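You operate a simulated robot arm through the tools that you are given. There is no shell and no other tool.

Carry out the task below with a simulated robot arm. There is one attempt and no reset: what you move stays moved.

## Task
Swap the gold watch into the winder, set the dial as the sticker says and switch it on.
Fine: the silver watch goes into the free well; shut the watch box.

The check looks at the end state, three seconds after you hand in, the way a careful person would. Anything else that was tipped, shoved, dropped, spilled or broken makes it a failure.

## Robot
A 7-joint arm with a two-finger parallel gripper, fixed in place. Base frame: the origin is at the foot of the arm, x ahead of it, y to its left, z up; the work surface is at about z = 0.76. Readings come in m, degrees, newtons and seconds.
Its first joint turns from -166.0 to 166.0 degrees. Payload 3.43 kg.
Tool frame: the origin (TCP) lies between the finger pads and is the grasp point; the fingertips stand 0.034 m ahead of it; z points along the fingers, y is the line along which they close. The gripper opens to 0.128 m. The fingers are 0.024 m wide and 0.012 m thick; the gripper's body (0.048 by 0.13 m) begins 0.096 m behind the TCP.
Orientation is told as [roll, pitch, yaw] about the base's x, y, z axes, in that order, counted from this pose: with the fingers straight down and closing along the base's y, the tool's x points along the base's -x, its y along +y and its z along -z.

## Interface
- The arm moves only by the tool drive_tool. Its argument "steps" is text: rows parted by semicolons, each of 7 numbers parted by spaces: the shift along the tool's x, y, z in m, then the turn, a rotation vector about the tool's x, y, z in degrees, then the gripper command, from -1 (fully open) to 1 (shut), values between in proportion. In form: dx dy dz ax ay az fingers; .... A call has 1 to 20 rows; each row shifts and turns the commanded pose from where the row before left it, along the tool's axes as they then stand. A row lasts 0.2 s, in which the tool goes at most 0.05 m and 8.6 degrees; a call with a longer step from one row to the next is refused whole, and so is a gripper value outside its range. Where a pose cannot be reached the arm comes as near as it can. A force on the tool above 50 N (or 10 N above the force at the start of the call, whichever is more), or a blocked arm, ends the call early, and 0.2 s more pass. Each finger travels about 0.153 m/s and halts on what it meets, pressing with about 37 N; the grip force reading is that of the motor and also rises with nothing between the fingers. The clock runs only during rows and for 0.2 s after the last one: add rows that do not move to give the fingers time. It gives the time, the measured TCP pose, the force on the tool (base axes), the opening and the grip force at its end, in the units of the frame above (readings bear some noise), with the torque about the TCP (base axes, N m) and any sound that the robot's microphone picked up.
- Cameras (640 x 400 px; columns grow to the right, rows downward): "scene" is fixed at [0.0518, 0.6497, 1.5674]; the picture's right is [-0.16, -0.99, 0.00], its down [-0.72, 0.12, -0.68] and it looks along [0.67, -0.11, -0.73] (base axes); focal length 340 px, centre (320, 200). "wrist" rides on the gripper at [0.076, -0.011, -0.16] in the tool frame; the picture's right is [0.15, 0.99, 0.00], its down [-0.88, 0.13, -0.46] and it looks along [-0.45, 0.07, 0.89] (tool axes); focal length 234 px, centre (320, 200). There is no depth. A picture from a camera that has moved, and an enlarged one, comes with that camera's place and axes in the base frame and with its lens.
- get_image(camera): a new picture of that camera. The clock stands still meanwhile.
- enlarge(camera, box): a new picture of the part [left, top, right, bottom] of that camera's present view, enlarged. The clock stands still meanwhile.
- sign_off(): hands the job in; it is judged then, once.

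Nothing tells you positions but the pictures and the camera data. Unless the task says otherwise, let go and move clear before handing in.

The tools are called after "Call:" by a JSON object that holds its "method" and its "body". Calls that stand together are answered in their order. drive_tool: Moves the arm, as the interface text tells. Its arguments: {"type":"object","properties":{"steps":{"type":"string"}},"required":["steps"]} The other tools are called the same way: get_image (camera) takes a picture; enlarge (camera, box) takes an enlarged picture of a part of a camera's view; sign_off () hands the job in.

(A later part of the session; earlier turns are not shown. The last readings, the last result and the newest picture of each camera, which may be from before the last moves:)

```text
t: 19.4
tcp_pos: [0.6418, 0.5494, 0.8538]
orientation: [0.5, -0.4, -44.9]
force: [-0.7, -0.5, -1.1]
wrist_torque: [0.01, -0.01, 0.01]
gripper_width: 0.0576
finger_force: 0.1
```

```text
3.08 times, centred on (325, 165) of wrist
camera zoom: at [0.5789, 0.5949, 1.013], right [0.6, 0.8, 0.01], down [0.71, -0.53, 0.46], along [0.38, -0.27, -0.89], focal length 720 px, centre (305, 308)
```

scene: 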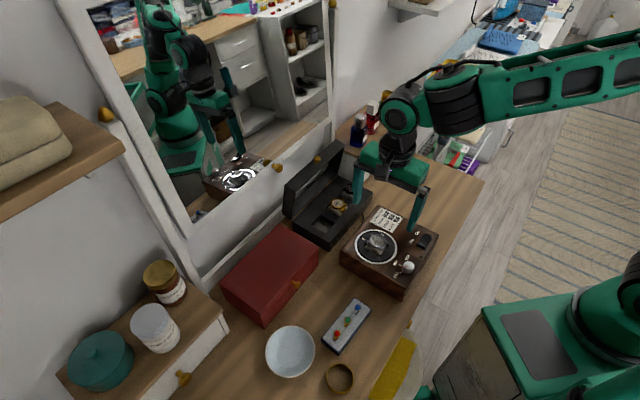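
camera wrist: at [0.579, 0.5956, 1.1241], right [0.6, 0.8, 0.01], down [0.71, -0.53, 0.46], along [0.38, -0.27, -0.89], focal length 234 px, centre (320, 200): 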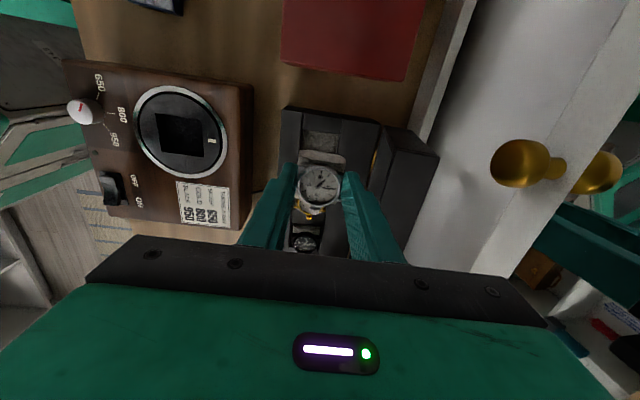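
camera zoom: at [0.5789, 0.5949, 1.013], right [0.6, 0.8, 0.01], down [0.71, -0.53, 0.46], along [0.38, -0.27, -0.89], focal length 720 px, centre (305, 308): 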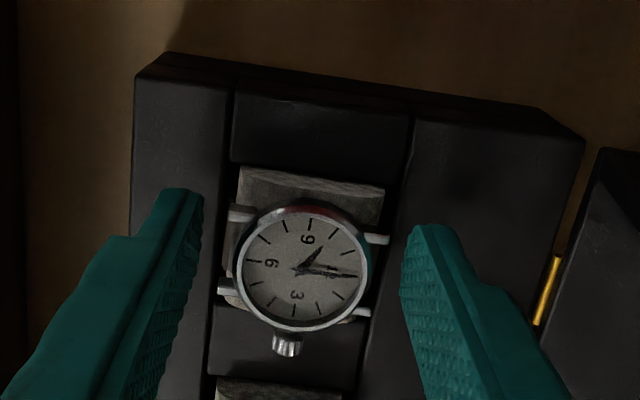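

Silver sits in the free well. I raise straight up and shift along the box to above the gold watch, then measure.

Call:
{"method": "drive_tool", "body": {"steps": "0 0 -0.01 0 0 0 0.1; 0 0 -0.02 0 0 0 0.1; 0 0 -0.025 0 0 0 0.1; 0 0 -0.025 0 0 0 0; -0.035 0 0 0 0 0 -0.1; -0.035 0 0 0 0 0 -0.1; 0 0 0 0 0 0 -0.1; 0 0 0 0 0 0 -0.1"}}

Call:
{"method": "enlarge", "body": {"camera": "wrist", "box": [240, 80, 400, 240]}}

Call:
{"method": "enlarge", "body": {"camera": "scene", "box": [290, 150, 390, 250]}}

Call:
{"method": "get_image", "body": {"camera": "wrist"}}

```text
t: 21.2
tcp_pos: [0.6925, 0.4999, 0.935]
orientation: [0.6, -0.4, -45.0]
force: [0.3, 1.1, -0.1]
wrist_torque: [0.01, -0.01, -0.01]
gripper_width: 0.0704
finger_force: 0.1
```

```text
2.50 times, centred on (320, 160) of wrist
camera zoom: at [0.6284, 0.5453, 1.094], right [0.6, 0.8, 0.01], down [0.71, -0.53, 0.46], along [0.38, -0.27, -0.89], focal length 585 px, centre (320, 300)
```

zoom: 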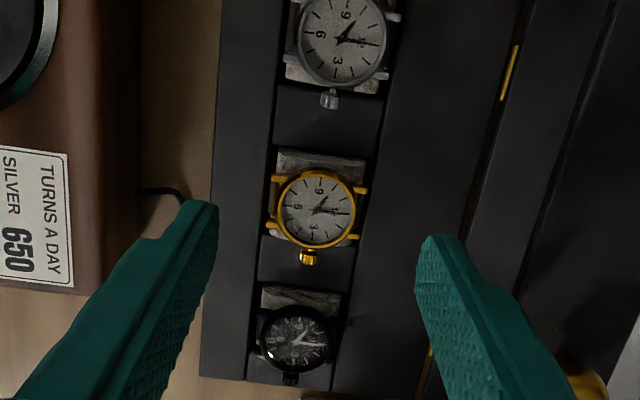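

```text
4.00 times, centred on (340, 200) of scene
camera zoom: at [0.0518, 0.6497, 1.5674], right [-0.16, -0.99, 0.0], down [-0.72, 0.12, -0.68], along [0.67, -0.11, -0.73], focal length 1361 px, centre (240, 200)
```

zoom: 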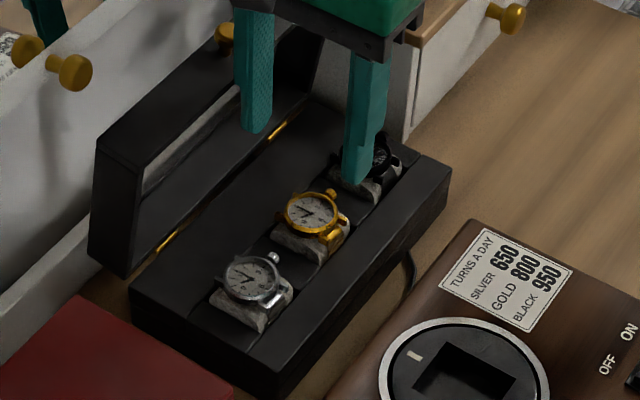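

```text
taken
camera wrist: at [0.6284, 0.5453, 1.094], right [0.6, 0.8, 0.01], down [0.71, -0.53, 0.46], along [0.38, -0.27, -0.89], focal length 234 px, centre (320, 200)
```

wrist: 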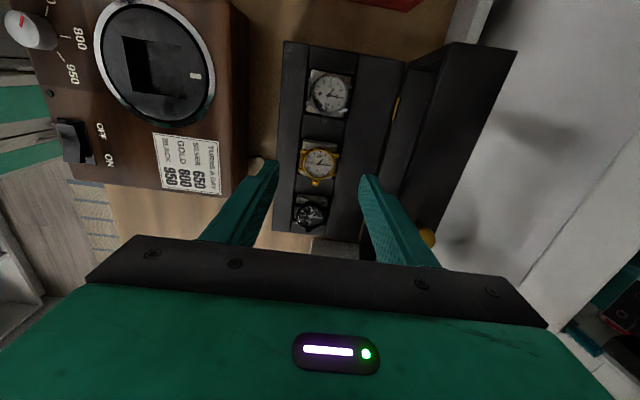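

The gold watch is directly below, about one well pitch (72 mm) from where silver was set. I shift 3 mm, descend part-way and compare its image position to where silver sat in the jaws.

Call:
{"method": "drive_tool", "body": {"steps": "-0.003 0 0.02 0 0 0 -0.1; 0 0 0.02 0 0 0 -0.1; 0 0 0.02 0 0 0 -0.1; 0 0 0 0 0 0 -0.1"}}

Call:
{"method": "enlarge", "body": {"camera": "wrist", "box": [260, 100, 390, 230]}}

Call:
{"method": "enlarge", "body": {"camera": "scene", "box": [290, 160, 380, 240]}}

```text
t: 22.2
tcp_pos: [0.6937, 0.4986, 0.8759]
orientation: [0.6, -0.4, -45.0]
force: [-0.2, 0.0, -0.7]
wrist_torque: [0.01, -0.02, -0.01]
gripper_width: 0.0705
finger_force: 0.0
```

```text
3.08 times, centred on (325, 165) of wrist
camera zoom: at [0.6299, 0.5437, 1.0331], right [0.6, 0.8, 0.01], down [0.71, -0.53, 0.46], along [0.38, -0.27, -0.89], focal length 720 px, centre (305, 308)
```

zoom: 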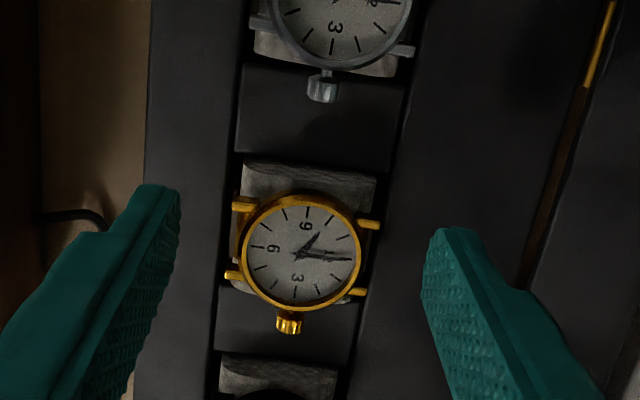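

```text
5.00 times, centred on (335, 200) of scene
camera zoom: at [0.0518, 0.6497, 1.5674], right [-0.16, -0.99, 0.0], down [-0.72, 0.12, -0.68], along [0.67, -0.11, -0.73], focal length 1702 px, centre (245, 200)
```

zoom: 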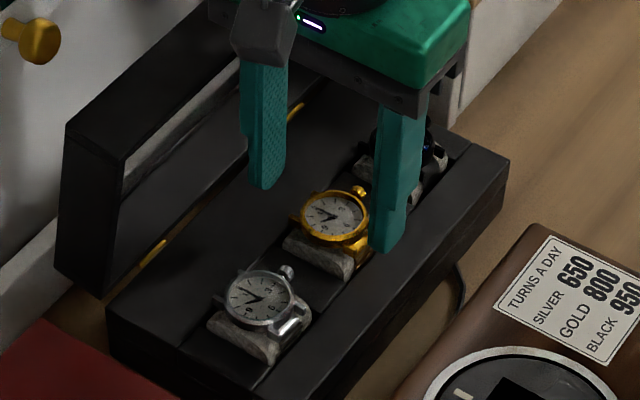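

Call:
{"method": "drive_tool", "body": {"steps": "-0.003 0 0.009 0 0 0 -0.1; 0 0 0.0085 0 0 0 -0.1; 0 0 0 0 0 0 -0.1; 0 0 0 0 0 0 -0.1"}}

Call:
{"method": "enlarge", "body": {"camera": "wrist", "box": [260, 100, 390, 230]}}

Call:
{"method": "enlarge", "body": {"camera": "scene", "box": [290, 160, 380, 240]}}

```text
t: 23.2
tcp_pos: [0.6965, 0.497, 0.8566]
orientation: [0.5, -0.4, -45.0]
force: [-0.1, 0.0, 0.6]
wrist_torque: [0.02, -0.03, -0.03]
gripper_width: 0.0704
finger_force: 0.1
```

```text
3.08 times, centred on (325, 165) of wrist
camera zoom: at [0.6323, 0.542, 1.0153], right [0.6, 0.8, 0.01], down [0.71, -0.53, 0.46], along [0.38, -0.27, -0.89], focal length 720 px, centre (305, 308)
```

zoom: 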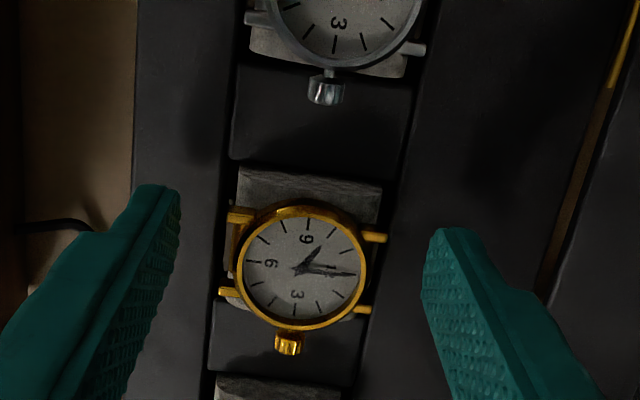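

```text
5.00 times, centred on (335, 200) of scene
camera zoom: at [0.0518, 0.6497, 1.5674], right [-0.16, -0.99, 0.0], down [-0.72, 0.12, -0.68], along [0.67, -0.11, -0.73], focal length 1702 px, centre (245, 200)
```

zoom: 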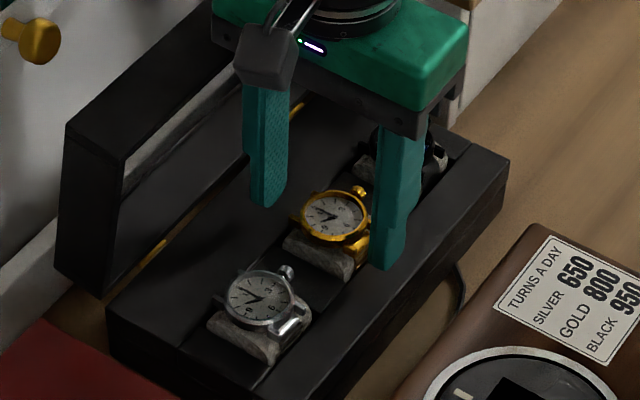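

Gold is at the same image spot silver had in the jaws. Closing and lifting.

Call:
{"method": "drive_tool", "body": {"steps": "0 0 0 0 0 0 0.1; 0 0 0 0 0 0 0.3; 0 0 0 0 0 0 0.5; 0 0 0 0 0 0 0.6; 0 0 0 0 0 0 0.6"}}

Call:
{"method": "enlarge", "body": {"camera": "wrist", "box": [260, 100, 390, 230]}}

```text
t: 24.4
tcp_pos: [0.6946, 0.4958, 0.8569]
orientation: [0.4, -0.4, -45.0]
force: [1.1, 1.2, 2.1]
wrist_torque: [0.01, -0.05, -0.02]
gripper_width: 0.0394
finger_force: 36.8
```

```text
3.08 times, centred on (325, 165) of wrist
camera zoom: at [0.6323, 0.542, 1.0156], right [0.6, 0.8, 0.01], down [0.71, -0.53, 0.46], along [0.38, -0.27, -0.89], focal length 720 px, centre (305, 308)
```

zoom: 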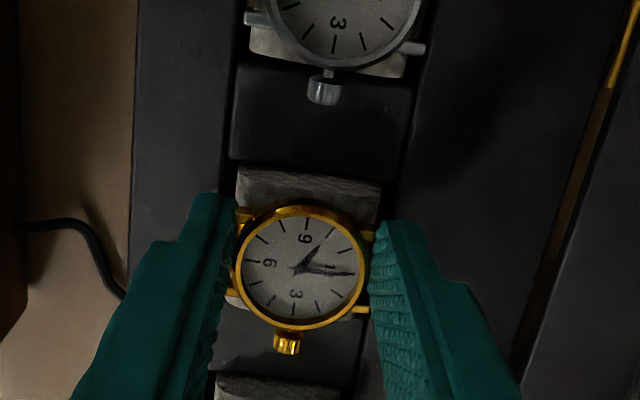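

Call:
{"method": "drive_tool", "body": {"steps": "0 0 -0.012 0 0 0 0.6; 0 0 -0.02 0 0 0 0.6; 0 0 -0.025 0 0 0 0.6; 0 0 -0.025 0 0 0 0.6; 0 0 -0.025 0 0 0 0.6; 0 0 0 0 0 0 0.6; 0.0147 -0.0336 0 0 0 -0.2 0.6; 0.0147 -0.0336 0 0 0 -0.2 0.6; 0.0147 -0.0336 0 0 0 -0.2 0.6; 0.0147 -0.0336 0 0 0 -0.2 0.6; 0.0147 -0.0336 0 0 0 -0.2 0.6; 0 0 0 0 0 0 0.6; 0 0 0 0 0 0 0.6"}}

Call:
{"method": "enlarge", "body": {"camera": "wrist", "box": [260, 80, 390, 210]}}

Call:
{"method": "enlarge", "body": {"camera": "scene", "box": [290, 160, 430, 280]}}

```text
t: 27.2
tcp_pos: [0.5254, 0.4269, 0.9636]
orientation: [0.5, -0.4, -44.0]
force: [-0.2, -0.3, -1.8]
wrist_torque: [0.02, 0.0, 0.01]
gripper_width: 0.0389
finger_force: 37.1
```

```text
3.08 times, centred on (325, 145) of wrist
camera zoom: at [0.4607, 0.4724, 1.1224], right [0.58, 0.81, 0.01], down [0.72, -0.52, 0.46], along [0.38, -0.26, -0.89], focal length 720 px, centre (305, 369)
```

zoom: 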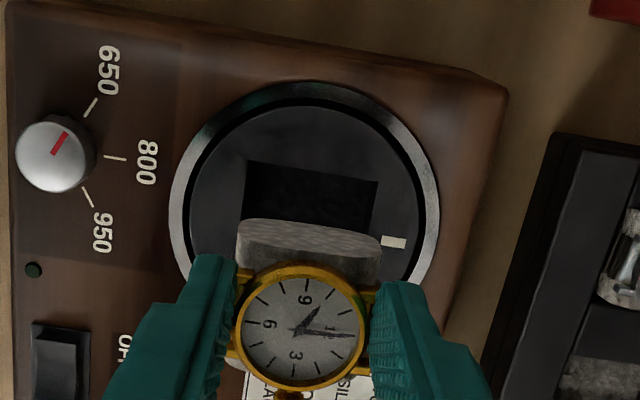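

```text
3.33 times, centred on (360, 220) of scene
camera zoom: at [0.0518, 0.6497, 1.5674], right [-0.16, -0.99, 0.0], down [-0.72, 0.12, -0.68], along [0.67, -0.11, -0.73], focal length 1134 px, centre (187, 133)
```

zoom: 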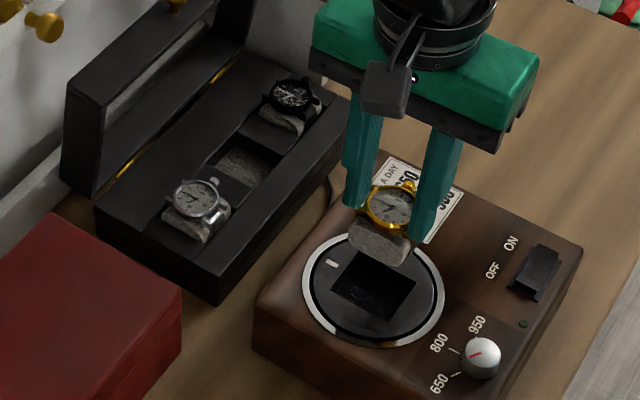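

Call:
{"method": "drive_tool", "body": {"steps": "0.001 0.001 0.02 0 0 0 0.6; 0 0 0.02 0 0 0 0.6; 0 0 0.015 0 0 0 0.6; 0 0 0 0 0 0 0.6"}}

Call:
{"method": "enlarge", "body": {"camera": "wrist", "box": [260, 80, 390, 210]}}

Call:
{"method": "enlarge", "body": {"camera": "scene", "box": [330, 190, 430, 280]}}

```text
t: 28.2
tcp_pos: [0.526, 0.4293, 0.9071]
orientation: [0.5, -0.4, -44.0]
force: [0.7, 0.0, -1.7]
wrist_torque: [0.02, 0.03, -0.01]
gripper_width: 0.039
finger_force: 37.2
```

```text
3.08 times, centred on (325, 145) of wrist
camera zoom: at [0.4617, 0.4743, 1.0665], right [0.58, 0.81, 0.01], down [0.72, -0.52, 0.46], along [0.38, -0.26, -0.89], focal length 720 px, centre (305, 369)
```

zoom: 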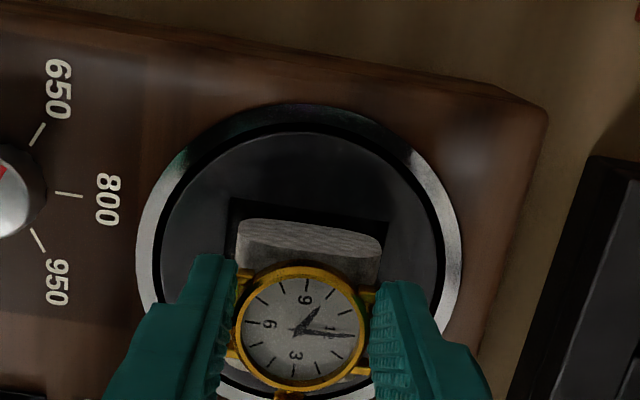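

```text
4.44 times, centred on (380, 235) of scene
camera zoom: at [0.0518, 0.6497, 1.5674], right [-0.16, -0.99, 0.0], down [-0.72, 0.12, -0.68], along [0.67, -0.11, -0.73], focal length 1513 px, centre (53, 44)
```

zoom: 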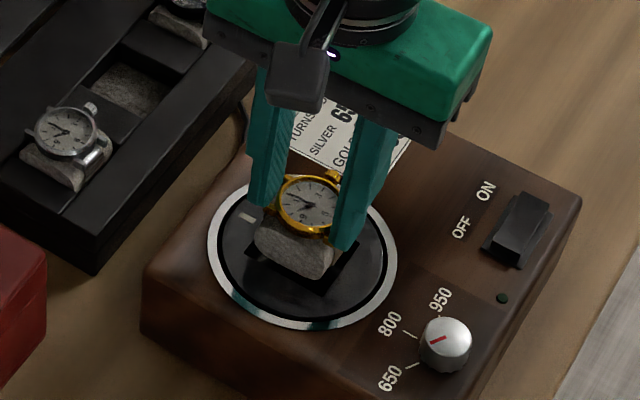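

Call:
{"method": "drive_tool", "body": {"steps": "0 -0.001 0.006 0 0 0 0.6; 0 0 0.005 0 0 0 0.6; 0 0 0 0 0 0 0.6"}}

Call:
{"method": "drive_tool", "body": {"steps": "0 0 0.002 0 0 0 0.6; 0 0 0 0 0 0 0.6"}}

Call:
{"method": "drive_tool", "body": {"steps": "0 0 0.002 0 0 0 0.6; 0 0 0 0 0 0 0.6"}}

Call:
{"method": "enlarge", "body": {"camera": "wrist", "box": [260, 100, 390, 230]}}

Call:
{"method": "enlarge", "body": {"camera": "scene", "box": [330, 190, 430, 280]}}

```text
t: 29.0
tcp_pos: [0.5238, 0.4299, 0.898]
orientation: [0.7, -0.3, -43.9]
force: [0.1, 17.7, 33.7]
wrist_torque: [-0.04, -0.46, 0.14]
gripper_width: 0.0393
finger_force: 37.4
```

```text
t: 29.4
tcp_pos: [0.514, 0.4294, 0.9035]
orientation: [1.4, -0.9, -43.8]
force: [0.8, -1.7, -2.1]
wrist_torque: [-0.01, 0.11, -0.02]
gripper_width: 0.0394
finger_force: 36.7
stopped in row 1: the force on the tool passed its limit at 54 N (the readings are from after the stop); the commanded pose is now the measured one
```

```text
t: 30.0
tcp_pos: [0.5142, 0.4293, 0.9014]
orientation: [1.3, -0.7, -43.9]
force: [0.1, 0.0, 1.9]
wrist_torque: [-0.07, 0.11, -0.01]
gripper_width: 0.0394
finger_force: 37.3
```

```text
3.08 times, centred on (325, 165) of wrist
camera zoom: at [0.447, 0.473, 1.0594], right [0.58, 0.81, 0.02], down [0.71, -0.52, 0.47], along [0.39, -0.26, -0.88], focal length 720 px, centre (305, 308)
```

zoom: 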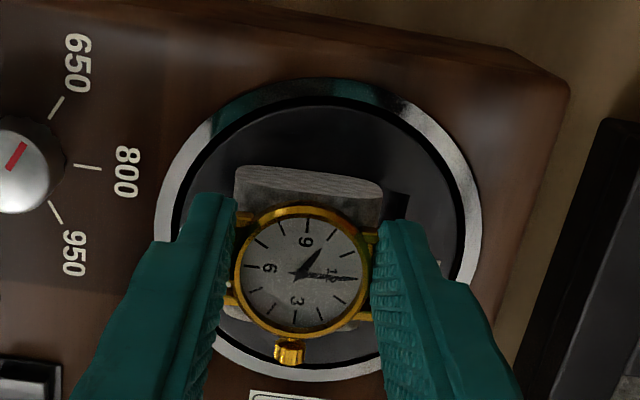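

```text
4.44 times, centred on (380, 235) of scene
camera zoom: at [0.0518, 0.6497, 1.5674], right [-0.16, -0.99, 0.0], down [-0.72, 0.12, -0.68], along [0.67, -0.11, -0.73], focal length 1513 px, centre (53, 44)
```

zoom: 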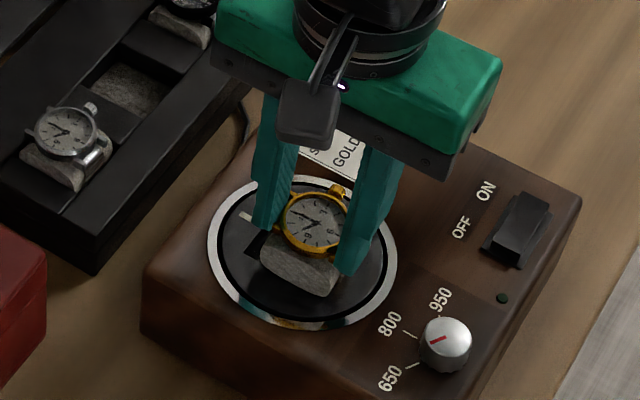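

The gold watch touched the pocket rim and slid a few mm sideways before I stopped; the winder itself looks unmoved. I raise, bring the tool's tilt back to what it was, and re-measure the cushion against the pocket.

Call:
{"method": "drive_tool", "body": {"steps": "0 0 -0.01 0 0 0 0.6; 0 0 -0.015 0 0 0 0.6; 0 0 -0.01 0.78 -0.34 0 0.6; 0 0 0 0 0 0 0.6; 0 0 0 0 0 0 0.6"}}

Call:
{"method": "enlarge", "body": {"camera": "wrist", "box": [260, 80, 390, 210]}}

Call:
{"method": "enlarge", "body": {"camera": "scene", "box": [330, 180, 430, 280]}}

Call:
{"method": "get_image", "body": {"camera": "wrist"}}

```text
t: 31.2
tcp_pos: [0.5136, 0.4282, 0.9364]
orientation: [0.6, -1.2, -43.9]
force: [0.1, 0.5, -0.6]
wrist_torque: [0.02, 0.0, 0.0]
gripper_width: 0.0395
finger_force: 37.5
```

```text
3.08 times, centred on (325, 145) of wrist
camera zoom: at [0.4476, 0.4745, 1.0945], right [0.58, 0.81, 0.01], down [0.71, -0.51, 0.48], along [0.39, -0.27, -0.88], focal length 720 px, centre (305, 369)
```

zoom: 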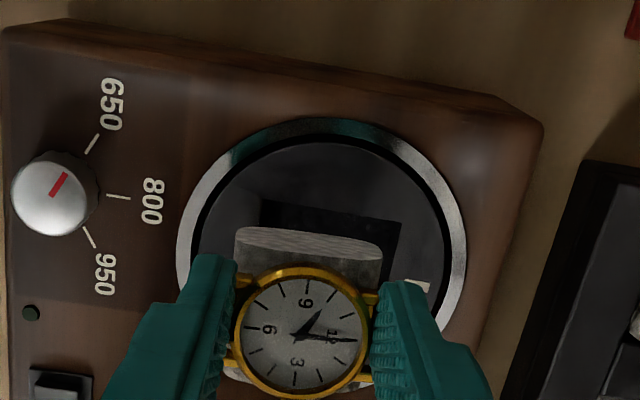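

```text
4.00 times, centred on (380, 230) of scene
camera zoom: at [0.0518, 0.6497, 1.5674], right [-0.16, -0.99, 0.0], down [-0.72, 0.12, -0.68], along [0.67, -0.11, -0.73], focal length 1361 px, centre (80, 80)
```

zoom: 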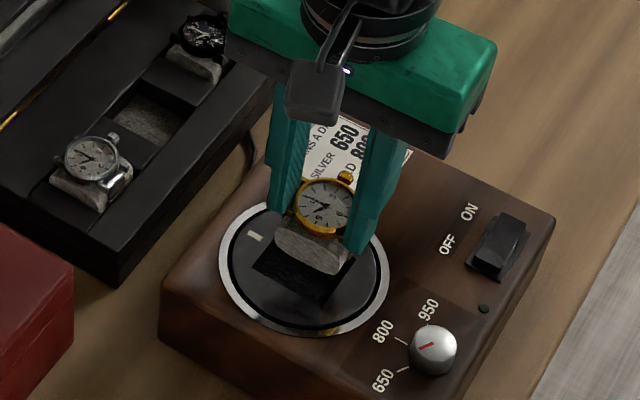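

```text
taken
camera wrist: at [0.4476, 0.4745, 1.0945], right [0.58, 0.81, 0.01], down [0.71, -0.51, 0.48], along [0.39, -0.27, -0.88], focal length 234 px, centre (320, 200)
```

wrist: 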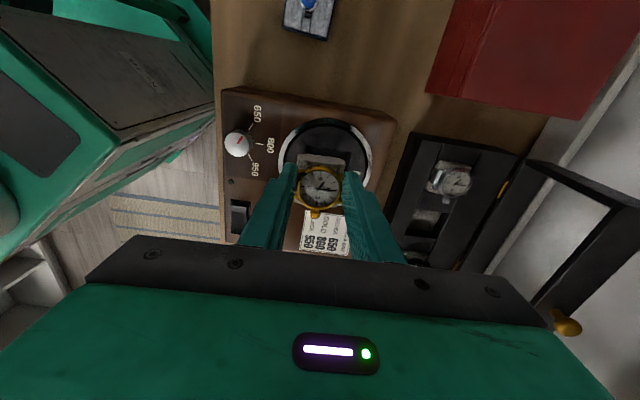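

Now I restore the remaining tilt and move back over the pocket with a small correction toward +x (contact was on the −x edge), then look closely.

Call:
{"method": "drive_tool", "body": {"steps": "-0.0031 0.0045 0 0.1 0.8 0 0.6; -0.0031 0.0045 0 0 0 0 0.6; 0 0 0.012 0 0 0 0.6; 0 0 0 0 0 0 0.6; 0 0 0 0 0 0 0.6"}}

Call:
{"method": "enlarge", "body": {"camera": "wrist", "box": [280, 100, 370, 190]}}

Call:
{"method": "enlarge", "body": {"camera": "scene", "box": [345, 200, 405, 270]}}

```text
t: 32.4
tcp_pos: [0.5241, 0.4297, 0.9246]
orientation: [0.4, -0.4, -44.0]
force: [0.5, 0.0, -2.1]
wrist_torque: [-0.01, 0.02, 0.0]
gripper_width: 0.0391
finger_force: 37.2
```

```text
4.44 times, centred on (325, 145) of wrist
camera zoom: at [0.4601, 0.476, 1.0838], right [0.58, 0.81, 0.01], down [0.72, -0.52, 0.46], along [0.38, -0.26, -0.89], focal length 1041 px, centre (298, 444)
```

zoom: 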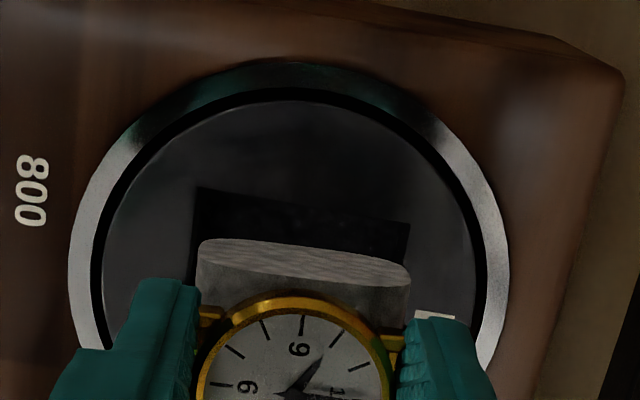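

```text
5.71 times, centred on (375, 235) of scene
camera zoom: at [0.0518, 0.6497, 1.5674], right [-0.16, -0.99, 0.0], down [-0.72, 0.12, -0.68], along [0.67, -0.11, -0.73], focal length 1945 px, centre (6, 0)
```

zoom: 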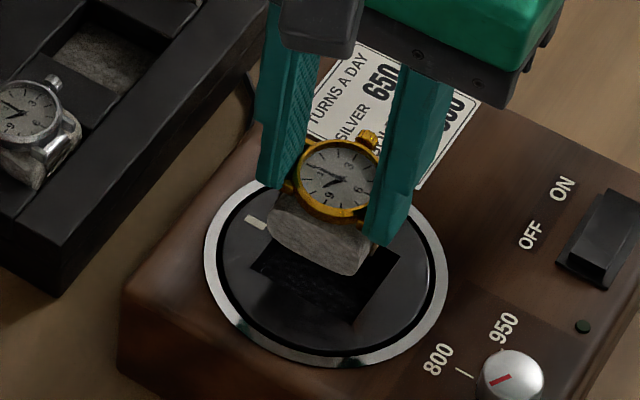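

The cushion turned ~1.5–2° and slid up in the grip. I counter-rotate by 2° and go down in small, separately checked steps.

Call:
{"method": "drive_tool", "body": {"steps": "0 0 0.01 0 0 2 0.6; 0 0 0.01 0 0 0 0.6; 0 0 0.008 0 0 0 0.6; 0 0 0 0 0 0 0.6; 0 0 0 0 0 0 0.6"}}

Call:
{"method": "enlarge", "body": {"camera": "wrist", "box": [280, 100, 370, 190]}}

Call:
{"method": "enlarge", "body": {"camera": "scene", "box": [345, 200, 405, 270]}}

```text
t: 33.6
tcp_pos: [0.5242, 0.4321, 0.8974]
orientation: [0.4, -0.4, -45.9]
force: [0.1, -0.1, -2.2]
wrist_torque: [0.06, 0.03, 0.02]
gripper_width: 0.039
finger_force: 36.9
```

```text
4.44 times, centred on (325, 145) of wrist
camera zoom: at [0.462, 0.4786, 1.0555], right [0.61, 0.79, 0.01], down [0.7, -0.54, 0.46], along [0.37, -0.28, -0.89], focal length 1041 px, centre (298, 444)
```

zoom: 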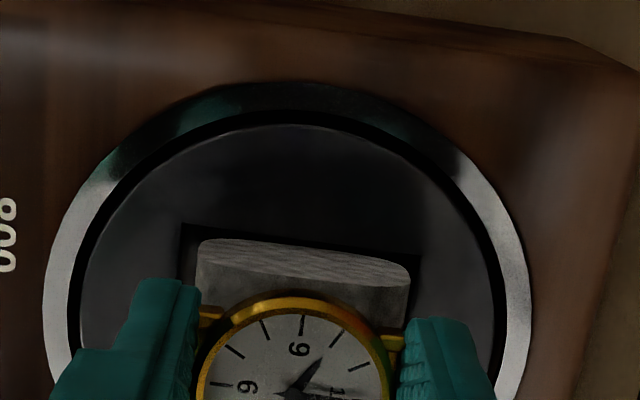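

```text
5.71 times, centred on (375, 235) of scene
camera zoom: at [0.0518, 0.6497, 1.5674], right [-0.16, -0.99, 0.0], down [-0.72, 0.12, -0.68], along [0.67, -0.11, -0.73], focal length 1945 px, centre (6, 0)
```

zoom: 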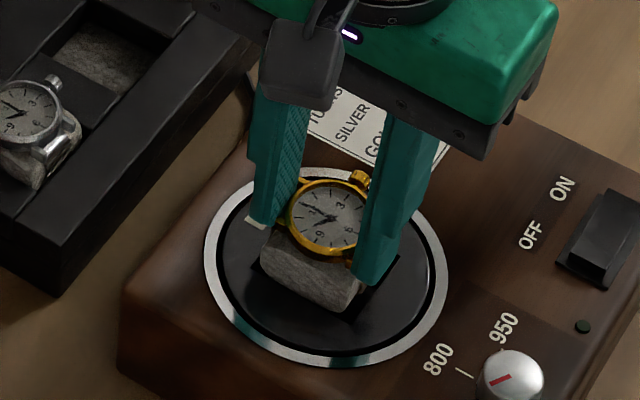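

Call:
{"method": "drive_tool", "body": {"steps": "0 0 0.002 0 0 0 0.6; 0 0 0 0 0 0 0.6"}}

```text
t: 34.2
tcp_pos: [0.5231, 0.4327, 0.8957]
orientation: [0.3, -0.4, -45.9]
force: [0.3, -1.0, -2.6]
wrist_torque: [0.03, 0.02, 0.02]
gripper_width: 0.0391
finger_force: 37.4
```

Call:
{"method": "drive_tool", "body": {"steps": "0 0 0.002 0 0 0 0.6; 0 0 0 0 0 0 0.6"}}

```text
t: 34.8
tcp_pos: [0.5243, 0.4317, 0.8935]
orientation: [0.4, -0.4, -45.9]
force: [-0.2, 0.0, -2.3]
wrist_torque: [-0.01, 0.03, -0.03]
gripper_width: 0.0393
finger_force: 36.7
```

Call:
{"method": "drive_tool", "body": {"steps": "0 0 0.002 0 0 0 0.6; 0 0 0 0 0 0 0.6"}}

Call:
{"method": "enlarge", "body": {"camera": "scene", "box": [345, 200, 405, 270]}}

Call:
{"method": "enlarge", "body": {"camera": "wrist", "box": [280, 100, 370, 190]}}

```text
t: 35.4
tcp_pos: [0.5248, 0.4313, 0.8905]
orientation: [0.4, -0.5, -45.9]
force: [-0.6, 0.3, -1.2]
wrist_torque: [0.04, 0.0, 0.05]
gripper_width: 0.0393
finger_force: 36.6
```

```text
5.71 times, centred on (375, 235) of scene
camera zoom: at [0.0518, 0.6497, 1.5674], right [-0.16, -0.99, 0.0], down [-0.72, 0.12, -0.68], along [0.67, -0.11, -0.73], focal length 1945 px, centre (6, 0)
```

zoom: 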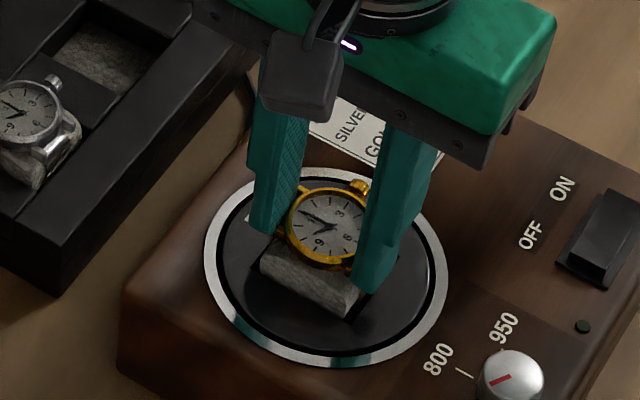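

```text
4.44 times, centred on (325, 145) of wrist
camera zoom: at [0.4617, 0.4783, 1.0498], right [0.61, 0.79, 0.01], down [0.7, -0.54, 0.46], along [0.37, -0.28, -0.89], focal length 1041 px, centre (298, 444)
```

zoom: 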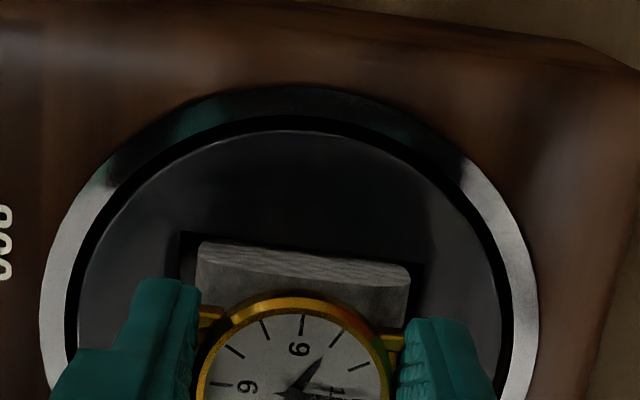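

The cushion is now entering the pocket. Continuing carefully.

Call:
{"method": "drive_tool", "body": {"steps": "0 0 0.002 0 0 0 0.6; 0 0 0 0 0 0 0.6"}}

```text
t: 36.0
tcp_pos: [0.5231, 0.4315, 0.8885]
orientation: [0.4, -0.4, -45.9]
force: [1.0, -0.6, -2.0]
wrist_torque: [0.03, 0.03, -0.01]
gripper_width: 0.0394
finger_force: 36.5
```

Call:
{"method": "drive_tool", "body": {"steps": "0 0 0.002 0 0 0 0.6; 0 0 0 0 0 0 0.6"}}

```text
t: 36.6
tcp_pos: [0.5229, 0.4314, 0.8865]
orientation: [0.4, -0.4, -46.0]
force: [-0.5, 0.0, -1.1]
wrist_torque: [0.01, 0.04, 0.0]
gripper_width: 0.0393
finger_force: 36.9
```

Call:
{"method": "drive_tool", "body": {"steps": "0 0 0.0015 0 0 0 0.6; 0 0 0 0 0 0 0.6"}}

```text
t: 37.2
tcp_pos: [0.5241, 0.4309, 0.8858]
orientation: [0.4, -0.4, -45.9]
force: [0.2, 0.5, -1.8]
wrist_torque: [0.0, 0.02, 0.03]
gripper_width: 0.0391
finger_force: 37.1
```

Call:
{"method": "drive_tool", "body": {"steps": "0 0 0.0015 0 0 0 0.6; 0 0 0 0 0 0 0.6"}}

Call:
{"method": "enlarge", "body": {"camera": "scene", "box": [345, 200, 405, 270]}}

Call:
{"method": "enlarge", "body": {"camera": "wrist", "box": [270, 100, 380, 210]}}

```text
t: 37.8
tcp_pos: [0.5236, 0.432, 0.8842]
orientation: [0.3, -0.4, -45.9]
force: [-0.7, -1.6, 3.6]
wrist_torque: [-0.17, 0.13, 0.04]
gripper_width: 0.0392
finger_force: 37.0
```

```text
5.71 times, centred on (375, 235) of scene
camera zoom: at [0.0518, 0.6497, 1.5674], right [-0.16, -0.99, 0.0], down [-0.72, 0.12, -0.68], along [0.67, -0.11, -0.73], focal length 1945 px, centre (6, 0)
```

zoom: 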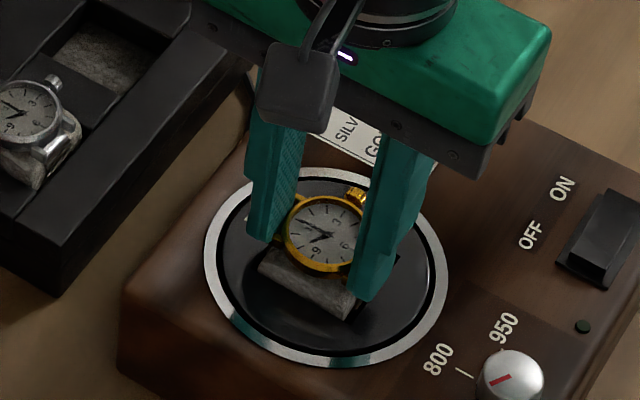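

```text
3.64 times, centred on (325, 155) of wrist
camera zoom: at [0.4622, 0.4787, 1.0432], right [0.61, 0.79, 0.01], down [0.7, -0.54, 0.46], along [0.37, -0.28, -0.89], focal length 852 px, centre (302, 364)
```

zoom: 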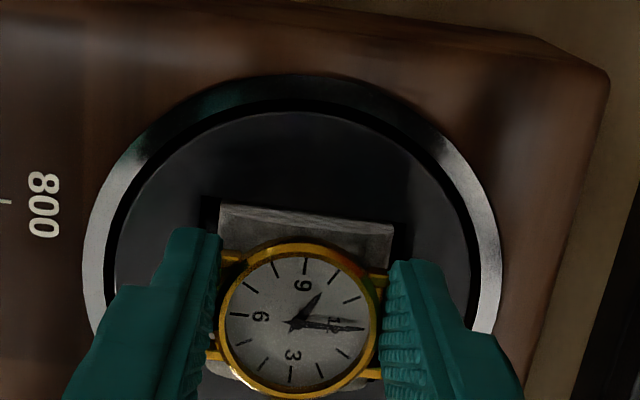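

The gold watch is at the same image position silver originally had in the winder, with light contact. Releasing.

Call:
{"method": "drive_tool", "body": {"steps": "0 0 0 0 0 0 0.3; 0 0 0 0 0 0 0.2; 0 0 0 0 0 0 0.1; 0 0 0 0 0 0 0.1"}}

Call:
{"method": "enlarge", "body": {"camera": "scene", "box": [345, 200, 405, 270]}}

Call:
{"method": "enlarge", "body": {"camera": "wrist", "box": [270, 100, 380, 210]}}

```text
t: 38.8
tcp_pos: [0.5249, 0.4319, 0.8837]
orientation: [0.4, -0.4, -45.9]
force: [-0.5, -0.2, 0.5]
wrist_torque: [0.01, -0.03, 0.0]
gripper_width: 0.0576
finger_force: 0.0
```

```text
5.71 times, centred on (375, 235) of scene
camera zoom: at [0.0518, 0.6497, 1.5674], right [-0.16, -0.99, 0.0], down [-0.72, 0.12, -0.68], along [0.67, -0.11, -0.73], focal length 1945 px, centre (6, 0)
```

zoom: 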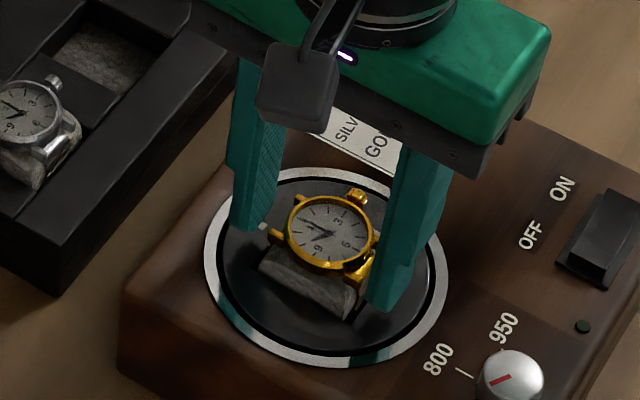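

```text
3.64 times, centred on (325, 155) of wrist
camera zoom: at [0.4623, 0.4787, 1.043], right [0.61, 0.79, 0.01], down [0.7, -0.54, 0.46], along [0.37, -0.28, -0.89], focal length 852 px, centre (302, 364)
```

zoom: 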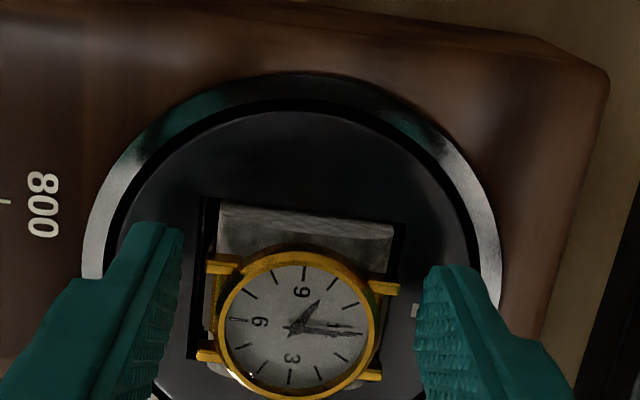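

Call:
{"method": "drive_tool", "body": {"steps": "0 0 -0.01 0 0 0 0.1; 0 0 -0.02 0 0 0 0; 0 0 -0.03 0 0 0 -0.1; 0 0 -0.03 0 0 0 -0.3; 0 0 -0.03 0 0 0 -0.5; 0 0 0 0 0 0 -0.5"}}

Call:
{"method": "enlarge", "body": {"camera": "scene", "box": [330, 190, 430, 280]}}

Call:
{"method": "enlarge", "body": {"camera": "wrist", "box": [210, 60, 380, 230]}}

```text
t: 40.2
tcp_pos: [0.5221, 0.4313, 1.0047]
orientation: [0.5, -0.4, -45.9]
force: [0.3, 0.4, 0.5]
wrist_torque: [0.02, -0.05, -0.01]
gripper_width: 0.096
finger_force: 0.1
```

```text
4.44 times, centred on (380, 235) of scene
camera zoom: at [0.0518, 0.6497, 1.5674], right [-0.16, -0.99, 0.0], down [-0.72, 0.12, -0.68], along [0.67, -0.11, -0.73], focal length 1513 px, centre (53, 44)
```

zoom: 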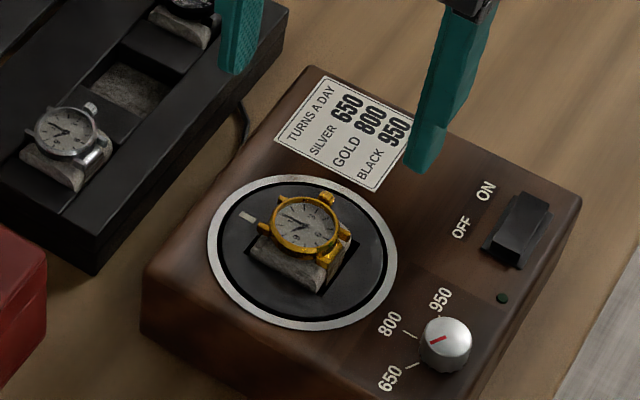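

```text
2.35 times, centred on (295, 145) of wrist
camera zoom: at [0.46, 0.4779, 1.163], right [0.61, 0.79, 0.01], down [0.7, -0.54, 0.46], along [0.37, -0.28, -0.89], focal length 551 px, centre (379, 329)
```

zoom: 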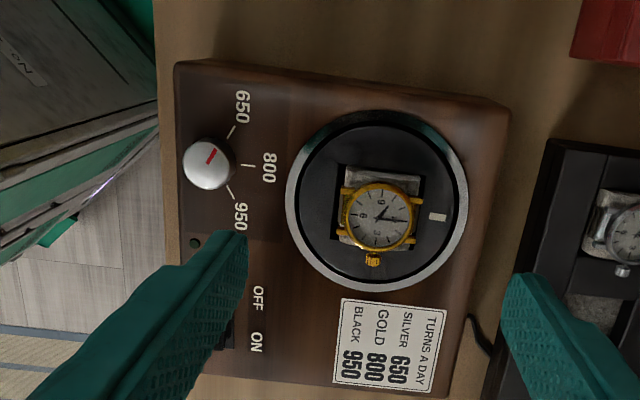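

Gold is seated in the rotor. Next the dial: the knob is at about (0.4515, 0.371), top z≈0.864, 27 mm across; 650→800 is about 57° clockwise from above. I pre-turn the wrist the other way and move above the knob.

Call:
{"method": "drive_tool", "body": {"steps": "0 0 0 0 0 -8.14 -0.5; 0 0 0 0 0 -8.14 -0.4; 0 0 0 0 0 -8.14 0; 0 0 0 0 0 -8.14 0; 0 0 0 0 0 -8.14 0; 0 0 0 0 0 -8.14 0.2; 0 0 0 0 0 -8.14 0.2; 0.0271 -0.0151 0 0 0 0 0.2; 0.0271 -0.0151 0 0 0 0 0.2; 0.0271 -0.0151 0 0 0 0 0.2; 0 0 0.03 0 0 0 0.2; 0 0 0 0 0 0 0.2; 0 0 0 0 0 0 0.2"}}

Call:
{"method": "get_image", "body": {"camera": "wrist"}}

Call:
{"method": "enlarge", "body": {"camera": "wrist", "box": [250, 70, 390, 210]}}

Call:
{"method": "enlarge", "body": {"camera": "scene", "box": [350, 190, 450, 290]}}

```text
t: 43.0
tcp_pos: [0.45, 0.3715, 0.9712]
orientation: [-0.2, -0.6, 11.1]
force: [-0.1, 0.6, -0.1]
wrist_torque: [-0.01, 0.02, 0.01]
gripper_width: 0.0512
finger_force: 0.1
```

```text
taken
camera wrist: at [0.3761, 0.3465, 1.131], right [-0.33, 0.94, 0.0], down [0.83, 0.3, 0.46], along [0.44, 0.15, -0.89], focal length 234 px, centre (320, 200)
```

wrist: 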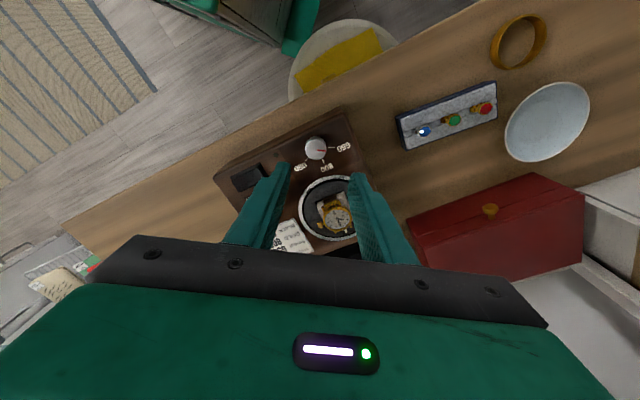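

```text
2.86 times, centred on (320, 140) of wrist
camera zoom: at [0.3761, 0.3465, 1.131], right [-0.33, 0.94, 0.0], down [0.83, 0.3, 0.46], along [0.44, 0.15, -0.89], focal length 669 px, centre (320, 371)
```

zoom: 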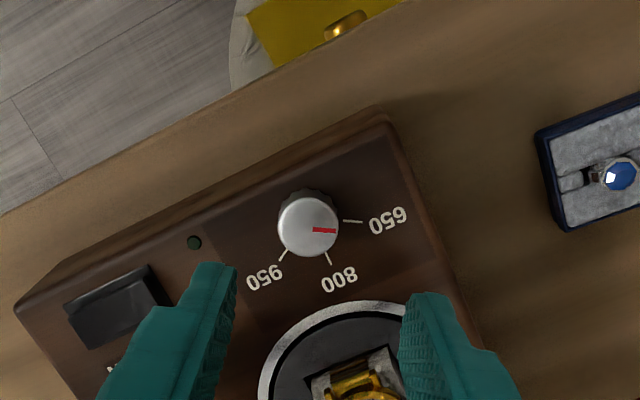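

```text
4.00 times, centred on (400, 240) of scene
camera zoom: at [0.0518, 0.6497, 1.5674], right [-0.16, -0.99, 0.0], down [-0.72, 0.12, -0.68], along [0.67, -0.11, -0.73], focal length 1361 px, centre (0, 40)
```

zoom: 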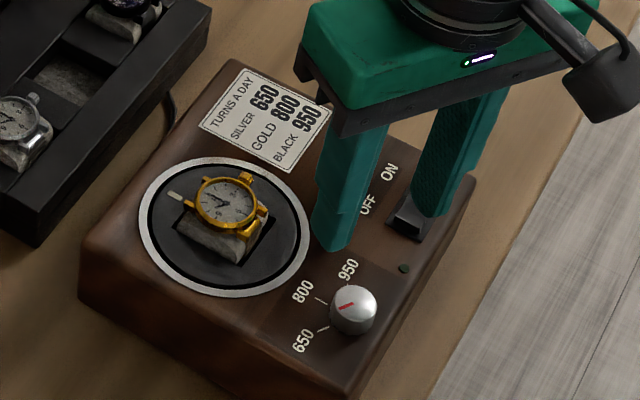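

Knob is 4–5 mm off the tool axis; I correct, narrow the jaws and descend around it.

Call:
{"method": "drive_tool", "body": {"steps": "0.0045 -0.005 0.02 0 0 0 0.3; 0 0 0.025 0 0 0 0.3; 0 0 0.02 0 0 0 0.3; 0 0 0 0 0 0 0.3; 0 0 0 0 0 0 0.3"}}

Call:
{"method": "enlarge", "body": {"camera": "wrist", "box": [250, 90, 390, 230]}}

Call:
{"method": "enlarge", "body": {"camera": "scene", "box": [360, 210, 450, 300]}}

```text
t: 44.2
tcp_pos: [0.449, 0.3664, 0.9069]
orientation: [-0.2, -0.5, 11.2]
force: [-0.3, 0.5, 0.4]
wrist_torque: [-0.03, 0.02, 0.02]
gripper_width: 0.0449
finger_force: 0.0
```

```text
2.86 times, centred on (320, 160) of wrist
camera zoom: at [0.3752, 0.3408, 1.0655], right [-0.33, 0.94, 0.0], down [0.83, 0.3, 0.46], along [0.44, 0.15, -0.89], focal length 669 px, centre (320, 314)
```

zoom: 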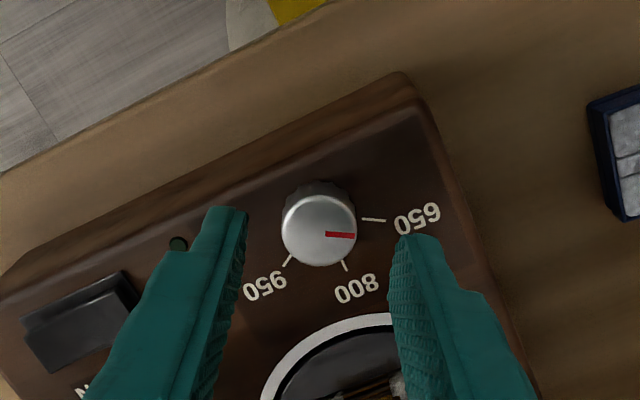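

```text
4.44 times, centred on (405, 255) of scene
camera zoom: at [0.0518, 0.6497, 1.5674], right [-0.16, -0.99, 0.0], down [-0.72, 0.12, -0.68], along [0.67, -0.11, -0.73], focal length 1513 px, centre (-58, -44)
```

zoom: 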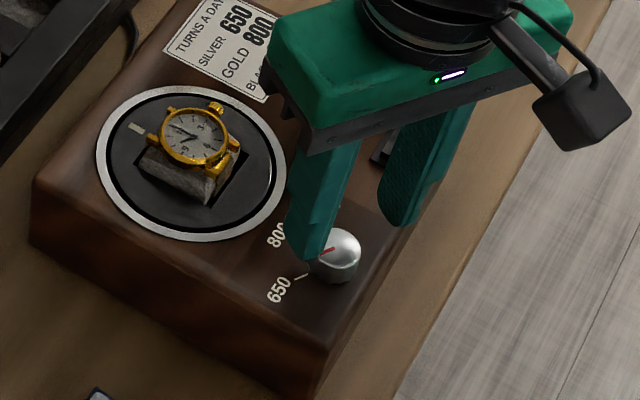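

Call:
{"method": "drive_tool", "body": {"steps": "0.0022 0 0.01 0 0 0 0.3; 0 0 0.011 0 0 0 0.3; 0 0 0 0 0 0 0.3; 0 0 0 0 0 0 0.3"}}

Call:
{"method": "enlarge", "body": {"camera": "wrist", "box": [250, 90, 390, 230]}}

Call:
{"method": "enlarge", "body": {"camera": "scene", "box": [360, 210, 450, 300]}}

```text
t: 45.2
tcp_pos: [0.4489, 0.3644, 0.8863]
orientation: [-0.1, -0.5, 11.1]
force: [0.4, 0.5, -0.6]
wrist_torque: [0.03, 0.01, 0.01]
gripper_width: 0.0447
finger_force: 0.0
```

```text
2.86 times, centred on (320, 160) of wrist
camera zoom: at [0.3736, 0.3397, 1.0457], right [-0.33, 0.94, 0.0], down [0.83, 0.3, 0.46], along [0.44, 0.15, -0.89], focal length 669 px, centre (320, 314)
```

zoom: 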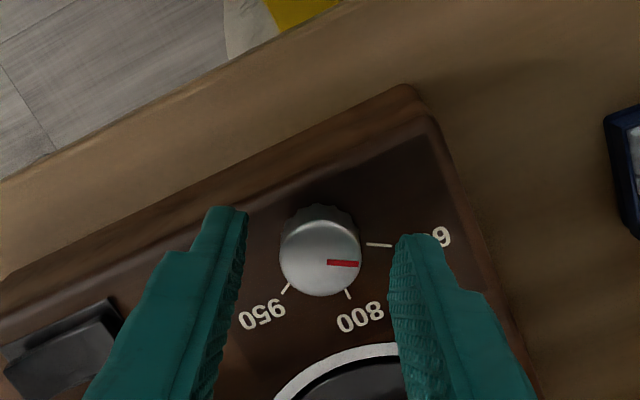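

```text
4.44 times, centred on (405, 255) of scene
camera zoom: at [0.0518, 0.6497, 1.5674], right [-0.16, -0.99, 0.0], down [-0.72, 0.12, -0.68], along [0.67, -0.11, -0.73], focal length 1513 px, centre (-58, -44)
```

zoom: 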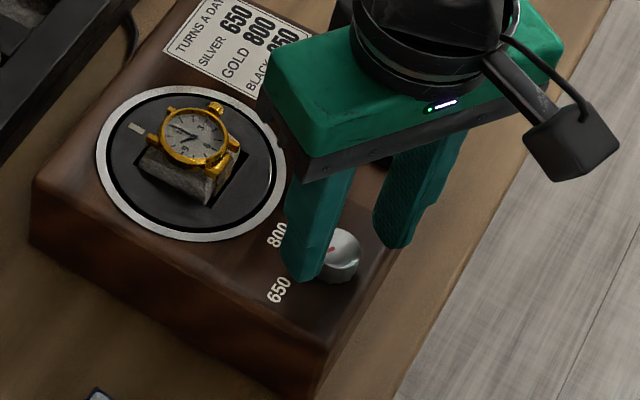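

Call:
{"method": "drive_tool", "body": {"steps": "0.001 0.0005 0 0 0 0 0.4; 0 0 0 0 0 0 0.5; 0 0 0 0 0 0 0.6; 0 0 0 0 0 0 0.75; 0 0 0 0 0 0 0.75"}}

Call:
{"method": "enlarge", "body": {"camera": "wrist", "box": [270, 110, 370, 210]}}

```text
t: 46.4
tcp_pos: [0.4456, 0.3652, 0.8874]
orientation: [-0.2, -0.4, 11.1]
force: [-0.2, -0.3, 1.1]
wrist_torque: [-0.02, 0.04, 0.01]
gripper_width: 0.0162
finger_force: 0.1
```

```text
4.00 times, centred on (320, 160) of wrist
camera zoom: at [0.3727, 0.3403, 1.0457], right [-0.33, 0.94, 0.0], down [0.83, 0.3, 0.46], along [0.44, 0.15, -0.89], focal length 937 px, centre (320, 360)
```

zoom: 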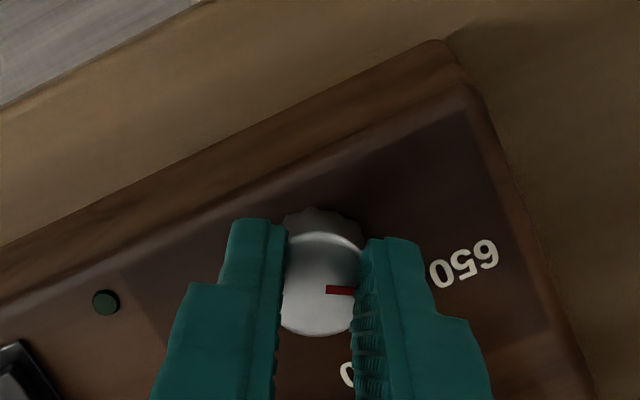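

The jaws closed above the knob: its top is lower than I estimated (re-triangulated z≈0.843), and I overshot by ~6 mm. I reopen, re-centre and descend further.

Call:
{"method": "drive_tool", "body": {"steps": "0 0 -0.005 0 0 0 0.5; 0 0 0 0 0 0 0.3; -0.0065 0.0012 0 0 0 0 0.3; 0 0 0.01 0 0 0 0.3; 0 0 0 0 0 0 0.3; 0 0 0 0 0 0 0.3"}}

Call:
{"method": "enlarge", "body": {"camera": "wrist", "box": [250, 90, 390, 230]}}

Call:
{"method": "enlarge", "body": {"camera": "scene", "box": [360, 210, 450, 300]}}

```text
t: 47.8
tcp_pos: [0.4524, 0.3683, 0.8823]
orientation: [-0.2, -0.5, 11.1]
force: [0.6, 1.3, 0.7]
wrist_torque: [0.01, -0.04, 0.0]
gripper_width: 0.0447
finger_force: 0.1
```

```text
2.86 times, centred on (320, 160) of wrist
camera zoom: at [0.3791, 0.343, 1.0411], right [-0.33, 0.94, 0.0], down [0.83, 0.3, 0.46], along [0.44, 0.15, -0.89], focal length 669 px, centre (320, 314)
```

zoom: 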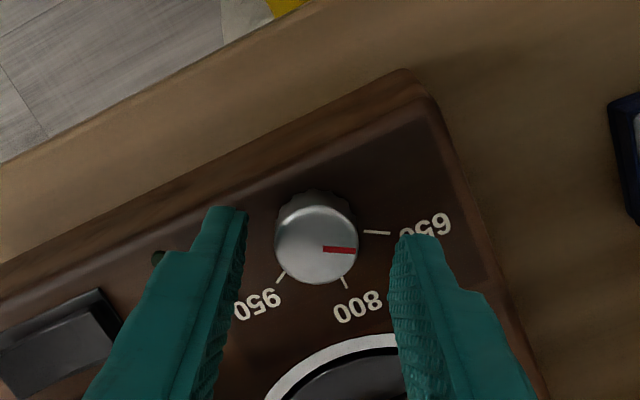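

```text
4.44 times, centred on (405, 255) of scene
camera zoom: at [0.0518, 0.6497, 1.5674], right [-0.16, -0.99, 0.0], down [-0.72, 0.12, -0.68], along [0.67, -0.11, -0.73], focal length 1513 px, centre (-58, -44)
```

zoom: 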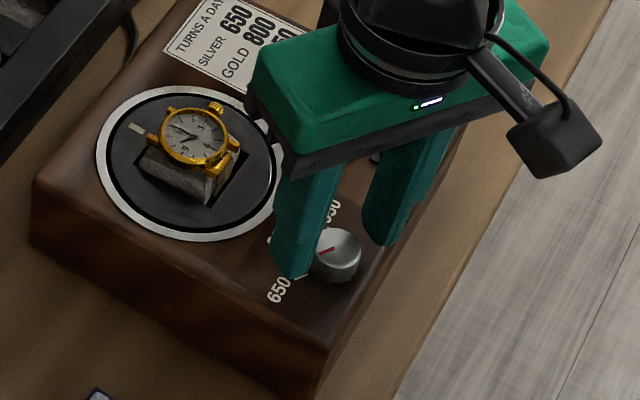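

Call:
{"method": "drive_tool", "body": {"steps": "0.0015 -0.001 0.004 0 0 0 0.3; 0 0 0.004 0 0 0 0.3; 0 0 0 0 0 0 0.3"}}

Call:
{"method": "enlarge", "body": {"camera": "scene", "box": [375, 230, 435, 290]}}

Call:
{"method": "enlarge", "body": {"camera": "wrist", "box": [250, 90, 390, 230]}}

```text
t: 48.6
tcp_pos: [0.4517, 0.3668, 0.8735]
orientation: [-0.1, -0.5, 11.1]
force: [0.3, 0.3, -0.4]
wrist_torque: [-0.02, 0.03, 0.01]
gripper_width: 0.045
finger_force: 0.1
```

```text
6.67 times, centred on (405, 260) of scene
camera zoom: at [0.0518, 0.6497, 1.5674], right [-0.16, -0.99, 0.0], down [-0.72, 0.12, -0.68], along [0.67, -0.11, -0.73], focal length 2269 px, centre (-247, -200)
```

zoom: 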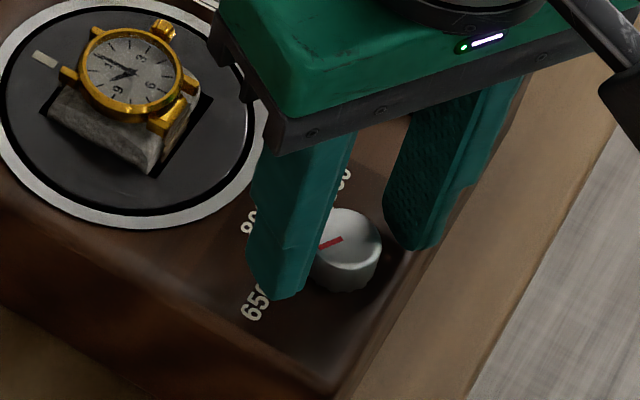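

```text
2.86 times, centred on (320, 160) of wrist
camera zoom: at [0.3774, 0.3417, 1.033], right [-0.33, 0.94, 0.0], down [0.83, 0.3, 0.46], along [0.44, 0.15, -0.89], focal length 669 px, centre (320, 314)
```

zoom: 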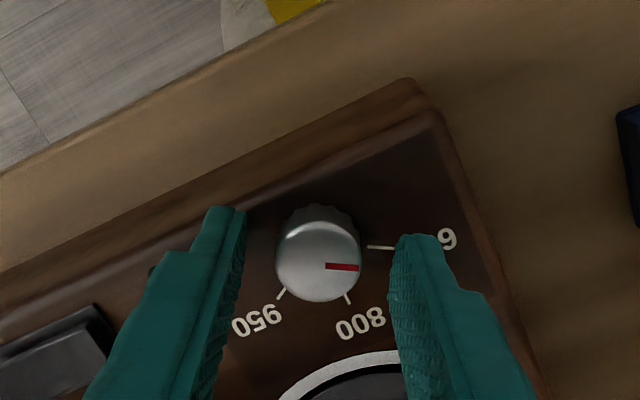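

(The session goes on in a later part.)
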